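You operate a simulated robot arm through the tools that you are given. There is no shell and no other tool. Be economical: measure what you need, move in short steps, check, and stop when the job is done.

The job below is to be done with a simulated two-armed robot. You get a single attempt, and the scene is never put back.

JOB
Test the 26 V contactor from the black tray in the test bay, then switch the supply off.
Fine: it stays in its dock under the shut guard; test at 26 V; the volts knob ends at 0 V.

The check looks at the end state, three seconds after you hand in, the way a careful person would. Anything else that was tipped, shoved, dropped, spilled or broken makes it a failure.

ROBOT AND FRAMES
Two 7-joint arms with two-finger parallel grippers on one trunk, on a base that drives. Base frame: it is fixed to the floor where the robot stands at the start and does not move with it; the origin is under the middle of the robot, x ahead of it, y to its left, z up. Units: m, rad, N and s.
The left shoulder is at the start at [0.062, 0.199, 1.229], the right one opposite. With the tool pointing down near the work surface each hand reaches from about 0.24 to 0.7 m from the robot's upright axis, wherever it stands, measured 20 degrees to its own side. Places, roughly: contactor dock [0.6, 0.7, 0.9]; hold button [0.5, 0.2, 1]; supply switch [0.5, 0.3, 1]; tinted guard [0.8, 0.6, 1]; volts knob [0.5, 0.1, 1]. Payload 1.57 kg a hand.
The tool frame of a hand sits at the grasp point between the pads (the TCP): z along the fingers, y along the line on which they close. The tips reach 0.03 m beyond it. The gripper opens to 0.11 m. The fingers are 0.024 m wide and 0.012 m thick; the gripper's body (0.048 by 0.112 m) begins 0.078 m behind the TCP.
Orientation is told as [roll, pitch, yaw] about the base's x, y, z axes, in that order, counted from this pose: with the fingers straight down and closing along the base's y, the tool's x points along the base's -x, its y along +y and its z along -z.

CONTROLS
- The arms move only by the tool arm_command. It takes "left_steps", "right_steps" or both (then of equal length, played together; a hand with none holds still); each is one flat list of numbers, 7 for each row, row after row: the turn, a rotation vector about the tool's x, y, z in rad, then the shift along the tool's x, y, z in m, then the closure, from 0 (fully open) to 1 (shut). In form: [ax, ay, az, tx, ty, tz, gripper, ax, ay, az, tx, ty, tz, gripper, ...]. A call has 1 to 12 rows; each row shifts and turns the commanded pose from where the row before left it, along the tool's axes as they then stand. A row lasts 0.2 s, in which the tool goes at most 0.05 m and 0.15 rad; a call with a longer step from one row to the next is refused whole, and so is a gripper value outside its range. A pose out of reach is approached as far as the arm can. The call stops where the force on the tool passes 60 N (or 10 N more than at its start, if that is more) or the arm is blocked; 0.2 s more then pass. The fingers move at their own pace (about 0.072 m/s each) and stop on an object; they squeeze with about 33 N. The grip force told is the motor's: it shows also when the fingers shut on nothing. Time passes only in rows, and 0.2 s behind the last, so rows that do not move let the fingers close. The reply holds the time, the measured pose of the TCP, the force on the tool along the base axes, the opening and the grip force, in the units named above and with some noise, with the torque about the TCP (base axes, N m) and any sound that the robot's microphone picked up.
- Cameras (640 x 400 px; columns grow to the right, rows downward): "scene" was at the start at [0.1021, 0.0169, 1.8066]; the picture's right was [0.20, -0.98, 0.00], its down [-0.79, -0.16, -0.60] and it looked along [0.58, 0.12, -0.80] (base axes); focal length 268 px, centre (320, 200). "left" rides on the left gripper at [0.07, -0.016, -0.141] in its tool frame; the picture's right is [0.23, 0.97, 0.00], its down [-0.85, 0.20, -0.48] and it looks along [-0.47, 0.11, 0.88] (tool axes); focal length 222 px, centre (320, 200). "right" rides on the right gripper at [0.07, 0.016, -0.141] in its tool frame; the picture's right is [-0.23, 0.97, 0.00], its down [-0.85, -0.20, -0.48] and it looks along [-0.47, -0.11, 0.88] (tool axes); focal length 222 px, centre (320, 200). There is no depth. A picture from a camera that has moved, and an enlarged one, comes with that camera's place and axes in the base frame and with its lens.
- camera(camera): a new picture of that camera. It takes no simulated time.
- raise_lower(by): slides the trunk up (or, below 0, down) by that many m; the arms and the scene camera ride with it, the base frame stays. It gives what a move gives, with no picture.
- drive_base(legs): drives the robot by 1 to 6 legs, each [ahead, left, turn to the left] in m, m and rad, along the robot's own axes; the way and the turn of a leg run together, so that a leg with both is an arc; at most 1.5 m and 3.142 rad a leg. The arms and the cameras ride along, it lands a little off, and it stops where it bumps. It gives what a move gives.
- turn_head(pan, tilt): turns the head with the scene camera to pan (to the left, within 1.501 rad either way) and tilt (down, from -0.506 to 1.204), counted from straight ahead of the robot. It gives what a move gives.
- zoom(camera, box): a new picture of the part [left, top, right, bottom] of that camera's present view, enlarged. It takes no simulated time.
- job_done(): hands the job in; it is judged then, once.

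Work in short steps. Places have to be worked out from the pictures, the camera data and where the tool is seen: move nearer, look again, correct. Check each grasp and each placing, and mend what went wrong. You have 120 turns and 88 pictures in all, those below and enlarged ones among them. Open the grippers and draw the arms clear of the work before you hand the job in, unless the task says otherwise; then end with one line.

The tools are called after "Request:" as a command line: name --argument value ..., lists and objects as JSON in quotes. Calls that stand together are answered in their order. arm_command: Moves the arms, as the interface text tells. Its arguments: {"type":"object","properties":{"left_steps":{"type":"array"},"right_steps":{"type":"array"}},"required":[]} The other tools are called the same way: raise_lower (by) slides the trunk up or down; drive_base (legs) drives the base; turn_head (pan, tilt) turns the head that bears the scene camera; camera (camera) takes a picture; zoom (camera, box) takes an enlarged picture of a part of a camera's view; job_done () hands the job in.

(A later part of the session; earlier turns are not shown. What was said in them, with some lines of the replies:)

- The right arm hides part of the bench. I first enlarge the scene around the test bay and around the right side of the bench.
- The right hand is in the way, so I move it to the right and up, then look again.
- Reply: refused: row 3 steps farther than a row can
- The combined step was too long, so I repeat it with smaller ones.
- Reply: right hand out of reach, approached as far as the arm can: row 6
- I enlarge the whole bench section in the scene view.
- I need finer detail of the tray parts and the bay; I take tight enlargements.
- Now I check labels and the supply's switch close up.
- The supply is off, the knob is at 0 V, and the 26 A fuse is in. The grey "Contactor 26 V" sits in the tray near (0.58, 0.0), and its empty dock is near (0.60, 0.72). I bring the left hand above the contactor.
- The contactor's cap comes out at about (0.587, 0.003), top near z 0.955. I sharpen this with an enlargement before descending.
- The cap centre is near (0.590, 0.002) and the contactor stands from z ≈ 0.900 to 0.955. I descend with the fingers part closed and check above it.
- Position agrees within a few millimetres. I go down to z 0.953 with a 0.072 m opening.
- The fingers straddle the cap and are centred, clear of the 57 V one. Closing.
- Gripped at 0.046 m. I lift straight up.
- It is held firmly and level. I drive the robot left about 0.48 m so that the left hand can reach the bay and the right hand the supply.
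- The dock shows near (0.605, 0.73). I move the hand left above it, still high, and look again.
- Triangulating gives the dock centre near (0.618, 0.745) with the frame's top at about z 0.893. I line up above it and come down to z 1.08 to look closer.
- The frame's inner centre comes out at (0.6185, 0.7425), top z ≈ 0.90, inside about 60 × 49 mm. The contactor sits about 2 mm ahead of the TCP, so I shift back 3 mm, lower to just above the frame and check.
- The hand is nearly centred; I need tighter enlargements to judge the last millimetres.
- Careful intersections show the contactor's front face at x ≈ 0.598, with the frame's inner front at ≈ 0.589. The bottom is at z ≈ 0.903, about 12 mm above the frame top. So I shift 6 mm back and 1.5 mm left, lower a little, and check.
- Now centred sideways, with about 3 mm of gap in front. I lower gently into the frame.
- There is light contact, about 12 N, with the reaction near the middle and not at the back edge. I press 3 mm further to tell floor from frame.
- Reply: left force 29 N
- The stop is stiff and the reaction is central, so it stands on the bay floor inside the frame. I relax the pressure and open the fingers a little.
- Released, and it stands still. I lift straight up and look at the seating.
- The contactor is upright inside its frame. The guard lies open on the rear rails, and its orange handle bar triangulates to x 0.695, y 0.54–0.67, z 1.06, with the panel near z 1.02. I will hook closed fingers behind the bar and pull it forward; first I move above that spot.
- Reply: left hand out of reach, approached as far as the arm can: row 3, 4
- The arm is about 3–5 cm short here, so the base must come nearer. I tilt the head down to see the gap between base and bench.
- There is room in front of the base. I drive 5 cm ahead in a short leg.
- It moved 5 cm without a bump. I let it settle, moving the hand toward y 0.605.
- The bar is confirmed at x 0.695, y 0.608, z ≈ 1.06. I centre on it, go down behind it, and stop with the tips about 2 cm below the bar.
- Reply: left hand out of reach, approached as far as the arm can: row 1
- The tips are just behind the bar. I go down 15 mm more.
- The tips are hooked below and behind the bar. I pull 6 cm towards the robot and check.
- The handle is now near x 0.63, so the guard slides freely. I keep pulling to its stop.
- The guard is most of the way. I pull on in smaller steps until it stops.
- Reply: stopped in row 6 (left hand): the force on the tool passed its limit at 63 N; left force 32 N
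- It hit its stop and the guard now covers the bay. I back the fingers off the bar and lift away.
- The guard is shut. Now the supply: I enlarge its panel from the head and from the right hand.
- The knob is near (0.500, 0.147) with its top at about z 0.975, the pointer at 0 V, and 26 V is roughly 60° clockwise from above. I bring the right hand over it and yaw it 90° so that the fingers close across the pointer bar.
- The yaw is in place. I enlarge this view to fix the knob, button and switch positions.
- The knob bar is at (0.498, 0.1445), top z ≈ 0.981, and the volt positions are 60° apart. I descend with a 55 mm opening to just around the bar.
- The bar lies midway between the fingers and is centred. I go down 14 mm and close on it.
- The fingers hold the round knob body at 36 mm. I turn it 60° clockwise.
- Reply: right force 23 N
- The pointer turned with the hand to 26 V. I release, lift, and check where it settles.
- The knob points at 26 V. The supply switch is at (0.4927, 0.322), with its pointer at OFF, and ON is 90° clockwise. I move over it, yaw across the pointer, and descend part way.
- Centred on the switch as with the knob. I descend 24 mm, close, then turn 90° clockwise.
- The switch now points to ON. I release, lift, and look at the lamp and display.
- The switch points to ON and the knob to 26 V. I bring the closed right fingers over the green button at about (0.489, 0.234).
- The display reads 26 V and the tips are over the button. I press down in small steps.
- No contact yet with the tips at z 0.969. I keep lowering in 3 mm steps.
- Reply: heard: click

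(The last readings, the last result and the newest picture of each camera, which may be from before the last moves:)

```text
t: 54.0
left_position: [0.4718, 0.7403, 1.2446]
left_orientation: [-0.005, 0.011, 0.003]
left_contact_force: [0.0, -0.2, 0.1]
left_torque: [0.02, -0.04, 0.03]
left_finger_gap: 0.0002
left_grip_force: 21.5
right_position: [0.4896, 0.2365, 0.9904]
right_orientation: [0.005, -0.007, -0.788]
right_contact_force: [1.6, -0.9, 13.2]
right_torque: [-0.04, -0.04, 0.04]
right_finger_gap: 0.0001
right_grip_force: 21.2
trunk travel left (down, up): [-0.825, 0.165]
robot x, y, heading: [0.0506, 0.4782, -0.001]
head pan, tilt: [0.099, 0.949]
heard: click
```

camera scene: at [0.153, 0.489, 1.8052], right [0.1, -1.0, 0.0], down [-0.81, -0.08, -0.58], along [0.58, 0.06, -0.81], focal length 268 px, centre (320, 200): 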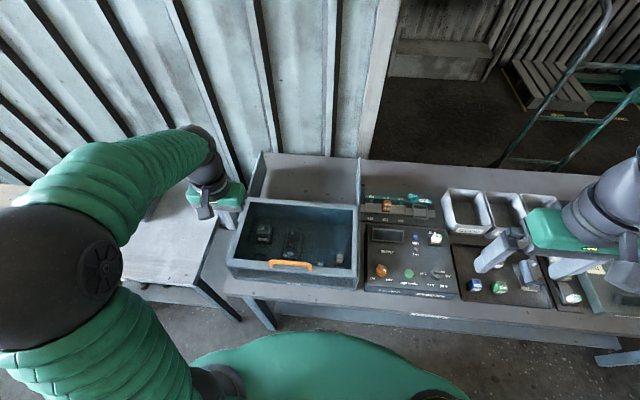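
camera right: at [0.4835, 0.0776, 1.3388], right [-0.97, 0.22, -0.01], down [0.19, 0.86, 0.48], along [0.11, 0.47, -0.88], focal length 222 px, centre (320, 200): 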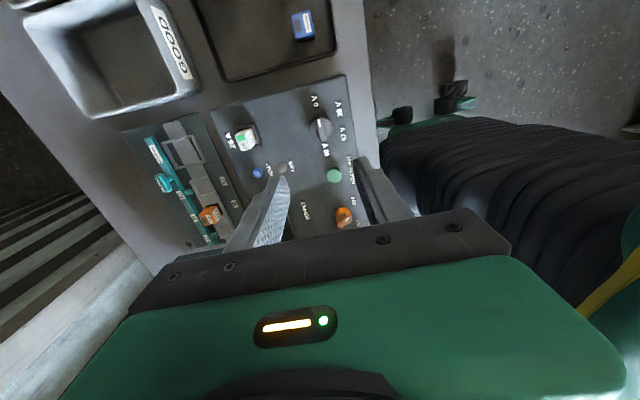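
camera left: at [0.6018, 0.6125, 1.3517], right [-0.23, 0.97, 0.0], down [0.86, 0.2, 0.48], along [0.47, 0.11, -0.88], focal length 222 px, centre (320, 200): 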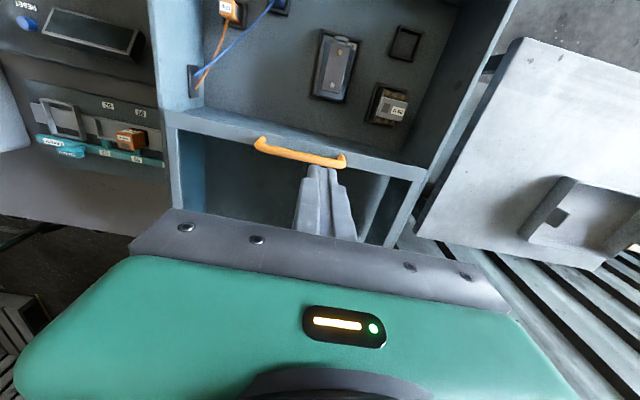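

A click, with 13 N on the button. I keep it pressed for about a second and read the display.

Request:
arm_command --right_steps '[0, 0, 0, 0, 0, 0.001, 1, 0, 0, 0, 0, 0, 0, 1, 0, 0, 0, 0, 0, 0, 1, 0, 0, 0, 0, 0, 0, 1]'

Request:
zoom --camera "scene" --box '[355, 215, 475, 305]'

Request:
zoom --camera "scene" --box '[225, 190, 365, 295]'

```text
t: 55.0
left_position: [0.4722, 0.74, 1.2435]
left_orientation: [-0.006, 0.009, 0.004]
left_contact_force: [-0.2, 0.9, 0.3]
left_torque: [0.01, 0.02, -0.01]
left_finger_gap: 0.0001
left_grip_force: 21.2
right_position: [0.489, 0.2356, 0.9891]
right_orientation: [0.006, -0.005, -0.787]
right_contact_force: [4.3, -2.6, 17.5]
right_torque: [-0.07, -0.12, -0.01]
right_finger_gap: 0.0
right_grip_force: 21.0
trunk travel left (down, up): [-0.825, 0.165]
robot x, y, heading: [0.0516, 0.4831, -0.003]
head pan, tilt: [0.099, 0.949]
```

```text
4.44 times, centred on (415, 260) of scene
camera zoom: at [0.1529, 0.4887, 1.8054], right [0.1, -1.0, 0.0], down [-0.81, -0.08, -0.58], along [0.58, 0.06, -0.81], focal length 1192 px, centre (-102, -67)
```

zoom: 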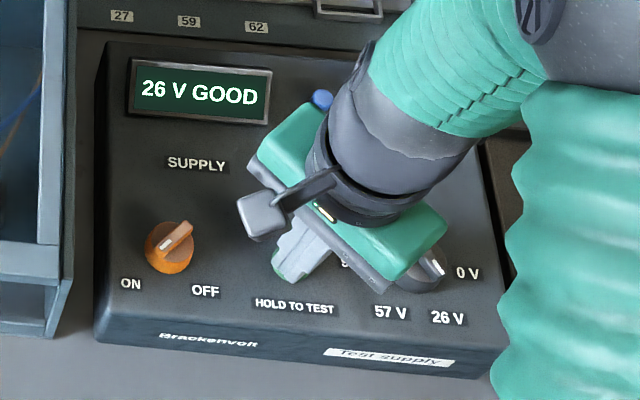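

```text
3.81 times, centred on (295, 242) of scene
camera zoom: at [0.1529, 0.4887, 1.8054], right [0.1, -1.0, 0.0], down [-0.81, -0.08, -0.58], along [0.58, 0.06, -0.81], focal length 1022 px, centre (415, 38)
```

zoom: 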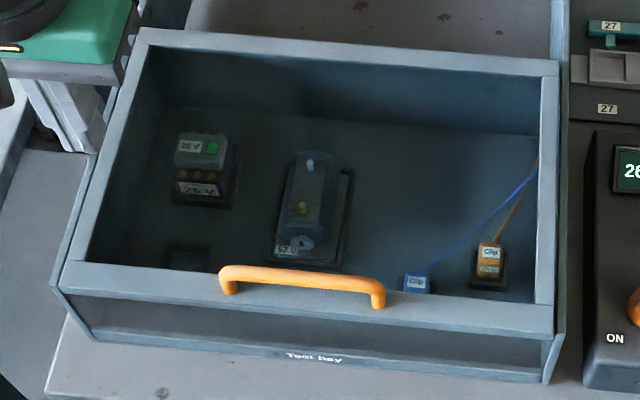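

The display reads "26 V GOOD" and the contactor's window turned green. I release the button, then return to the switch with the fingers half open.

Request:
arm_command --right_steps '[0, 0, 0, 0, 0, -0.01, 1, 0, 0, 0, 0, 0, -0.03, 1, 0, 0, 0, 0, 0, -0.04, 0.8, 0, 0, 0, 0, 0, -0.036, 0.5, 0, 0, 0, 0.029, 0.033, 0, 0.5, 0, 0, 0, 0.029, 0.033, 0, 0.5, 0, 0, 0, 0, 0, 0.045, 0.5, 0, 0, 0, 0, 0, 0.038, 0.5, 0, 0, 0, 0, 0, 0, 0.5]'

Request:
zoom --camera "right" --box '[200, 80, 440, 230]'

```text
t: 57.0
left_position: [0.471, 0.7404, 1.2435]
left_orientation: [-0.003, 0.008, 0.004]
left_contact_force: [0.1, 0.0, -0.3]
left_torque: [0.01, -0.02, 0.02]
left_finger_gap: 0.0
left_grip_force: 21.1
right_position: [0.4957, 0.3222, 1.0212]
right_orientation: [0.006, -0.004, -0.789]
right_contact_force: [-0.5, 0.0, 0.4]
right_torque: [0.02, -0.03, -0.01]
right_finger_gap: 0.055
right_grip_force: 0.1
trunk travel left (down, up): [-0.825, 0.165]
robot x, y, heading: [0.0537, 0.4803, 0.0]
head pan, tilt: [0.099, 0.949]
```

```text
2.67 times, centred on (320, 155) of right
camera zoom: at [0.4578, 0.3841, 1.1621], right [0.85, 0.52, 0.01], down [0.46, -0.75, 0.48], along [0.26, -0.41, -0.88], focal length 592 px, centre (320, 320)
```

zoom: 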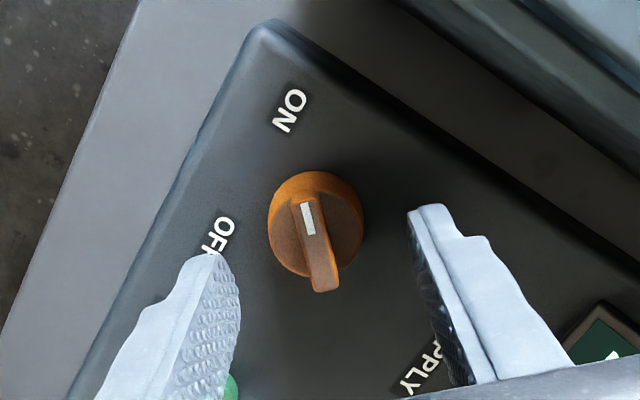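

The switch is about 2 mm to one side, so I shift, descend, grip and turn it back 90° to OFF.

Request:
arm_command --right_steps '[0, 0, 0, 0, -0.002, 0.011, 0.5, 0, 0, 0, 0, 0, 0.011, 0.5, 0, 0, 0, 0, 0, 0, 0.8, 0, 0, 0, 0, 0, 0, 1, 0, 0, 0, 0, 0, 0, 1]'

Request:
arm_command --right_steps '[0, 0, -0.131, 0, 0, 0, 1, 0, 0, -0.131, 0, 0, 0, 1, 0, 0, -0.131, 0, 0, 0, 1, 0, 0, -0.131, 0, 0, 0, 1, 0, 0, -0.131, 0, 0, 0, 1, 0, 0, -0.131, 0, 0, 0, 1, 0, 0, -0.131, 0, 0, 0, 1, 0, 0, -0.131, 0, 0, 0, 1, 0, 0, -0.131, 0, 0, 0, 1, 0, 0, -0.131, 0, 0, 0, 1, 0, 0, -0.131, 0, 0, 0, 1, 0, 0, -0.131, 0, 0, 0, 1]'

Request:
zoom --camera "right" --box '[200, 80, 440, 230]'

```text
t: 58.2
left_position: [0.4733, 0.7394, 1.2439]
left_orientation: [-0.005, 0.01, 0.003]
left_contact_force: [-1.0, -0.4, 0.0]
left_torque: [0.01, -0.01, 0.0]
left_finger_gap: 0.0
left_grip_force: 21.2
right_position: [0.4948, 0.3219, 0.9997]
right_orientation: [0.004, -0.004, -0.789]
right_contact_force: [0.3, -1.4, -2.2]
right_torque: [-0.32, -0.24, -0.03]
right_finger_gap: 0.0318
right_grip_force: 40.4
trunk travel left (down, up): [-0.825, 0.165]
robot x, y, heading: [0.047, 0.4786, 0.002]
head pan, tilt: [0.099, 0.949]
```

```text
t: 60.9
left_position: [0.4736, 0.7416, 1.2432]
left_orientation: [-0.007, 0.011, 0.004]
left_contact_force: [0.2, -0.3, -0.2]
left_torque: [-0.01, 0.02, 0.01]
left_finger_gap: 0.0
left_grip_force: 21.1
right_position: [0.4951, 0.3246, 0.9989]
right_orientation: [-0.005, -0.002, 0.784]
right_contact_force: [2.7, 10.7, -11.5]
right_torque: [1.0, -0.67, -0.07]
right_finger_gap: 0.0319
right_grip_force: 40.1
trunk travel left (down, up): [-0.825, 0.165]
robot x, y, heading: [0.0514, 0.4831, -0.003]
head pan, tilt: [0.099, 0.949]
```

```text
2.67 times, centred on (320, 155) of right
camera zoom: at [0.4344, 0.2876, 1.1404], right [-0.53, 0.85, 0.0], down [0.74, 0.46, 0.48], along [0.41, 0.25, -0.88], focal length 592 px, centre (320, 320)
```

zoom: 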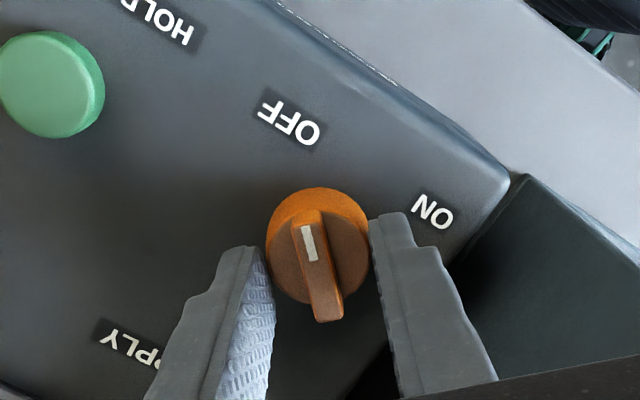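

The switch is at OFF. I release, lift, and return to the volts knob with the yaw that fits its 26 V position.

Request:
arm_command --right_steps '[0, 0, 0, 0, 0, 0, 0.5, 0, 0, 0, 0, 0, 0, 0.5, 0, 0, 0, 0, 0, -0.03, 0.5, 0, 0, 0, 0, 0, -0.04, 0.5, 0, 0, 0, 0, 0, -0.04, 0.5, 0, 0, 0.13, 0, 0, 0, 0.5, 0, 0, 0.13, 0, 0, 0, 0.5, 0, 0, 0, 0.0217, -0.0394, 0, 0.5, 0, 0, 0, 0.0217, -0.0394, 0, 0.5, 0, 0, 0, 0.0217, -0.0394, 0, 0.5, 0, 0, 0, 0.0217, -0.0394, 0, 0.5]'

Request:
arm_command --right_steps '[0, 0, 0, 0, 0, 0.045, 0.5, 0, 0, 0, 0, 0, 0.042, 0.5, 0, 0, 0, 0, 0, 0, 0.5]'

Request:
zoom --camera "right" --box '[200, 80, 440, 230]'

```text
t: 63.2
left_position: [0.4716, 0.7376, 1.2434]
left_orientation: [-0.002, 0.011, 0.003]
left_contact_force: [-0.2, 0.6, -0.7]
left_torque: [0.03, 0.0, -0.03]
left_finger_gap: 0.0001
left_grip_force: 21.5
right_position: [0.4974, 0.1392, 1.108]
right_orientation: [-0.002, -0.005, 0.523]
right_contact_force: [0.1, -0.4, -0.9]
right_torque: [0.01, 0.01, -0.01]
right_finger_gap: 0.0548
right_grip_force: 0.0
trunk travel left (down, up): [-0.825, 0.165]
robot x, y, heading: [0.0464, 0.4814, -0.001]
head pan, tilt: [0.099, 0.949]
```

```text
t: 64.0
left_position: [0.4727, 0.7379, 1.2442]
left_orientation: [-0.004, 0.011, 0.003]
left_contact_force: [-0.1, 0.2, -0.2]
left_torque: [0.0, -0.02, 0.0]
left_finger_gap: 0.0001
left_grip_force: 21.3
right_position: [0.4976, 0.1396, 1.0221]
right_orientation: [0.0, -0.006, 0.524]
right_contact_force: [-0.7, 0.0, 0.2]
right_torque: [0.0, -0.01, 0.02]
right_finger_gap: 0.0548
right_grip_force: 0.1
trunk travel left (down, up): [-0.825, 0.165]
robot x, y, heading: [0.056, 0.4839, -0.002]
head pan, tilt: [0.099, 0.949]
```

```text
2.67 times, centred on (320, 155) of right
camera zoom: at [0.4288, 0.1195, 1.1628], right [-0.29, 0.96, 0.0], down [0.84, 0.25, 0.48], along [0.46, 0.14, -0.87], focal length 592 px, centre (320, 320)
```

zoom: 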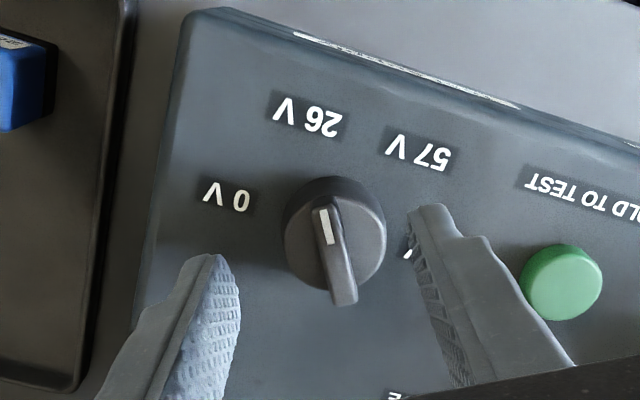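

The hand is about 5 mm right of the knob's centre. I correct, descend, grip, and turn 60° back to 0 V.

Request:
arm_command --right_steps '[0, 0, 0, -0.0032, 0.0036, 0, 0.5, 0, 0, 0, 0, 0, 0.012, 0.5, 0, 0, 0, 0, 0, 0.0115, 0.5, 0, 0, 0, 0, 0, 0, 0.8, 0, 0, 0, 0, 0, 0, 1, 0, 0, 0, 0, 0, 0, 1]'

Request:
arm_command --right_steps '[0, 0, -0.131, 0, 0, 0, 1, 0, 0, -0.131, 0, 0, 0, 1, 0, 0, -0.131, 0, 0, 0, 1, 0, 0, -0.131, 0, 0, 0, 1, 0, 0, -0.131, 0, 0, 0, 1, 0, 0, -0.131, 0, 0, 0, 1, 0, 0, -0.131, 0, 0, 0, 1, 0, 0, -0.131, 0, 0, 0, 1, 0, 0, 0, 0, 0, 0, 1]'

Request:
zoom --camera "right" --box '[200, 80, 440, 230]'

```text
t: 65.5
left_position: [0.4722, 0.7393, 1.2435]
left_orientation: [-0.003, 0.011, 0.003]
left_contact_force: [0.2, -0.4, -0.4]
left_torque: [-0.01, 0.01, -0.01]
left_finger_gap: 0.0
left_grip_force: 21.0
right_position: [0.5001, 0.1455, 0.999]
right_orientation: [-0.002, -0.004, 0.524]
right_contact_force: [0.4, -1.5, 0.4]
right_torque: [0.1, -0.44, 0.0]
right_finger_gap: 0.0355
right_grip_force: 42.4
trunk travel left (down, up): [-0.825, 0.165]
robot x, y, heading: [0.0541, 0.4855, 0.006]
head pan, tilt: [0.099, 0.949]
```

```text
t: 67.5
left_position: [0.4719, 0.7388, 1.2437]
left_orientation: [-0.002, 0.011, 0.004]
left_contact_force: [-0.2, -0.5, -0.3]
left_torque: [0.0, -0.01, -0.01]
left_finger_gap: 0.0
left_grip_force: 21.3
right_position: [0.4991, 0.1458, 1.0]
right_orientation: [-0.008, -0.001, 1.574]
right_contact_force: [2.5, -3.9, 10.4]
right_torque: [0.32, -0.12, -0.08]
right_finger_gap: 0.0356
right_grip_force: 42.2
trunk travel left (down, up): [-0.825, 0.165]
robot x, y, heading: [0.0529, 0.4831, 0.004]
head pan, tilt: [0.099, 0.949]
```

```text
2.67 times, centred on (320, 155) of right
camera zoom: at [0.4826, 0.0767, 1.1408], right [-0.97, 0.22, -0.01], down [0.19, 0.86, 0.48], along [0.11, 0.47, -0.88], focal length 592 px, centre (320, 320)
```

zoom: 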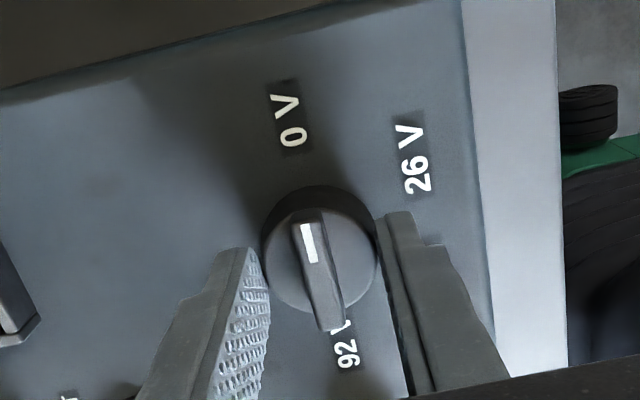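

The knob is back at 0 V. I release, lift the right hand away, draw both arms up, and open the left gripper.

Request:
arm_command --right_steps '[0, 0, 0, 0, 0, 0, 0.5, 0, 0, 0, 0, 0, 0, 0.5, 0, 0, 0, 0, 0, -0.03, 0.5, 0, 0, 0, 0, 0, -0.045, 0.5, 0, 0, 0, 0, 0, -0.045, 0.3, 0, 0, 0, 0, 0, -0.045, 0, 0, 0, 0, 0, 0, -0.045, 0, 0, 0, 0, 0, 0.04, -0.02, 0, 0, 0, 0, 0, 0.04, -0.02, 0, 0, 0, 0, 0, 0.03, 0, 0]' --left_steps '[0, 0, 0, 0, 0, 0, 1, 0, 0, 0, 0, 0, 0, 1, 0, 0, 0, 0, 0, -0.03, 0.5, 0, 0, 0, 0, 0, -0.03, 0, 0, 0, 0, 0, 0, -0.03, 0, 0, 0, 0, 0, 0, 0, 0, 0, 0, 0, 0, 0, 0, 0, 0, 0, 0, 0, 0, 0, 0, 0, 0, 0, 0, 0, 0, 0, 0, 0, 0, 0, 0, 0, 0]'

Request:
camera --camera "scene"

Request:
zoom --camera "scene" --box '[355, 190, 475, 300]'

Request:
zoom --camera "scene" --box '[215, 150, 375, 300]'

```text
t: 69.7
left_position: [0.4716, 0.7405, 1.3335]
left_orientation: [-0.005, 0.009, 0.004]
left_contact_force: [0.1, 0.6, 0.1]
left_torque: [0.01, 0.03, 0.0]
left_finger_gap: 0.1101
left_grip_force: 0.1
right_position: [0.3857, 0.1479, 1.2491]
right_orientation: [-0.006, 0.0, 1.575]
right_contact_force: [0.0, -0.6, -0.5]
right_torque: [-0.03, 0.0, -0.02]
right_finger_gap: 0.1099
right_grip_force: 0.1
trunk travel left (down, up): [-0.825, 0.165]
robot x, y, heading: [0.0498, 0.4843, 0.001]
head pan, tilt: [0.099, 0.949]
```

```text
14 pictures are left
camera scene: at [0.1518, 0.4894, 1.8053], right [0.1, -0.99, 0.0], down [-0.81, -0.08, -0.58], along [0.58, 0.06, -0.81], focal length 268 px, centre (320, 200)
```

scene: 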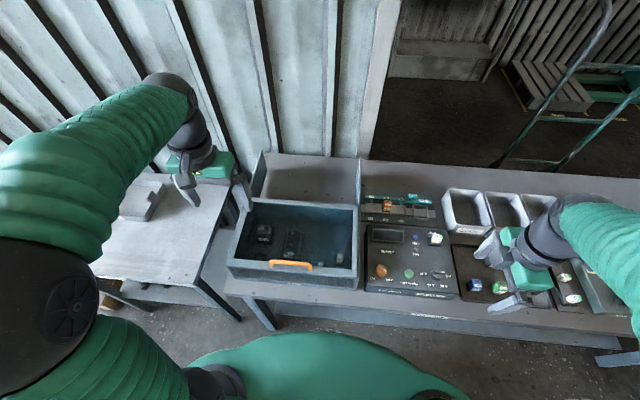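

```text
3.64 times, centred on (415, 245) of scene
camera zoom: at [0.1518, 0.4894, 1.8053], right [0.1, -0.99, 0.0], down [-0.81, -0.08, -0.58], along [0.58, 0.06, -0.81], focal length 976 px, centre (-26, 36)
```

zoom: 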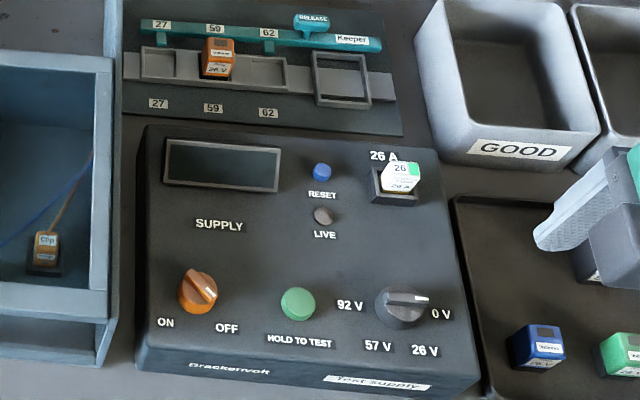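

```text
2.67 times, centred on (295, 225) of scene
camera zoom: at [0.1518, 0.4894, 1.8053], right [0.1, -0.99, 0.0], down [-0.81, -0.08, -0.58], along [0.58, 0.06, -0.81], focal length 716 px, centre (387, 133)
```

zoom: 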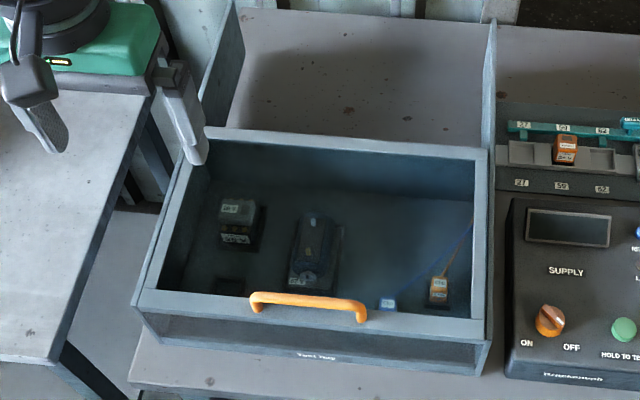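

The switch is at OFF, the knob at 0 V, the display dark and the guard shut. One last close look at the contactor under the guard.

Request:
zoom --camera "scene" --box '[245, 210, 305, 260]'

```text
8.00 times, centred on (275, 235) of scene
camera zoom: at [0.1518, 0.4894, 1.8053], right [0.1, -0.99, 0.0], down [-0.81, -0.08, -0.58], along [0.58, 0.06, -0.81], focal length 2146 px, centre (680, -80)
```

zoom: 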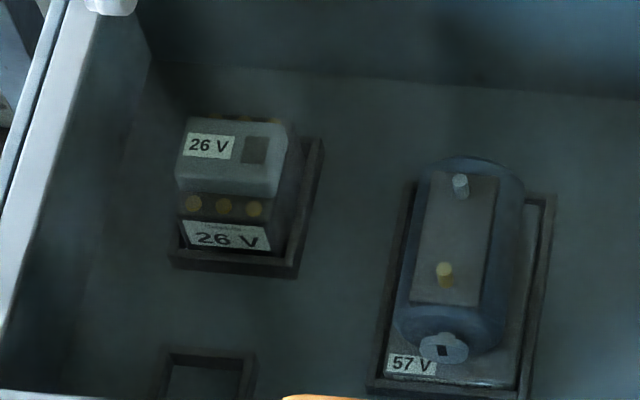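

The contactor sits upright in its dock; its window was green only while energised, and the test result read GOOD. Everything is in the required end state, so I hand in.

Request:
job_done

```text
The job is handed in.
```

The 26 V contactor was tested at 26 V and the display read "26 V GOOD". It is still in its dock under the shut guard, the supply switch is off and the volts knob is at 0 V.
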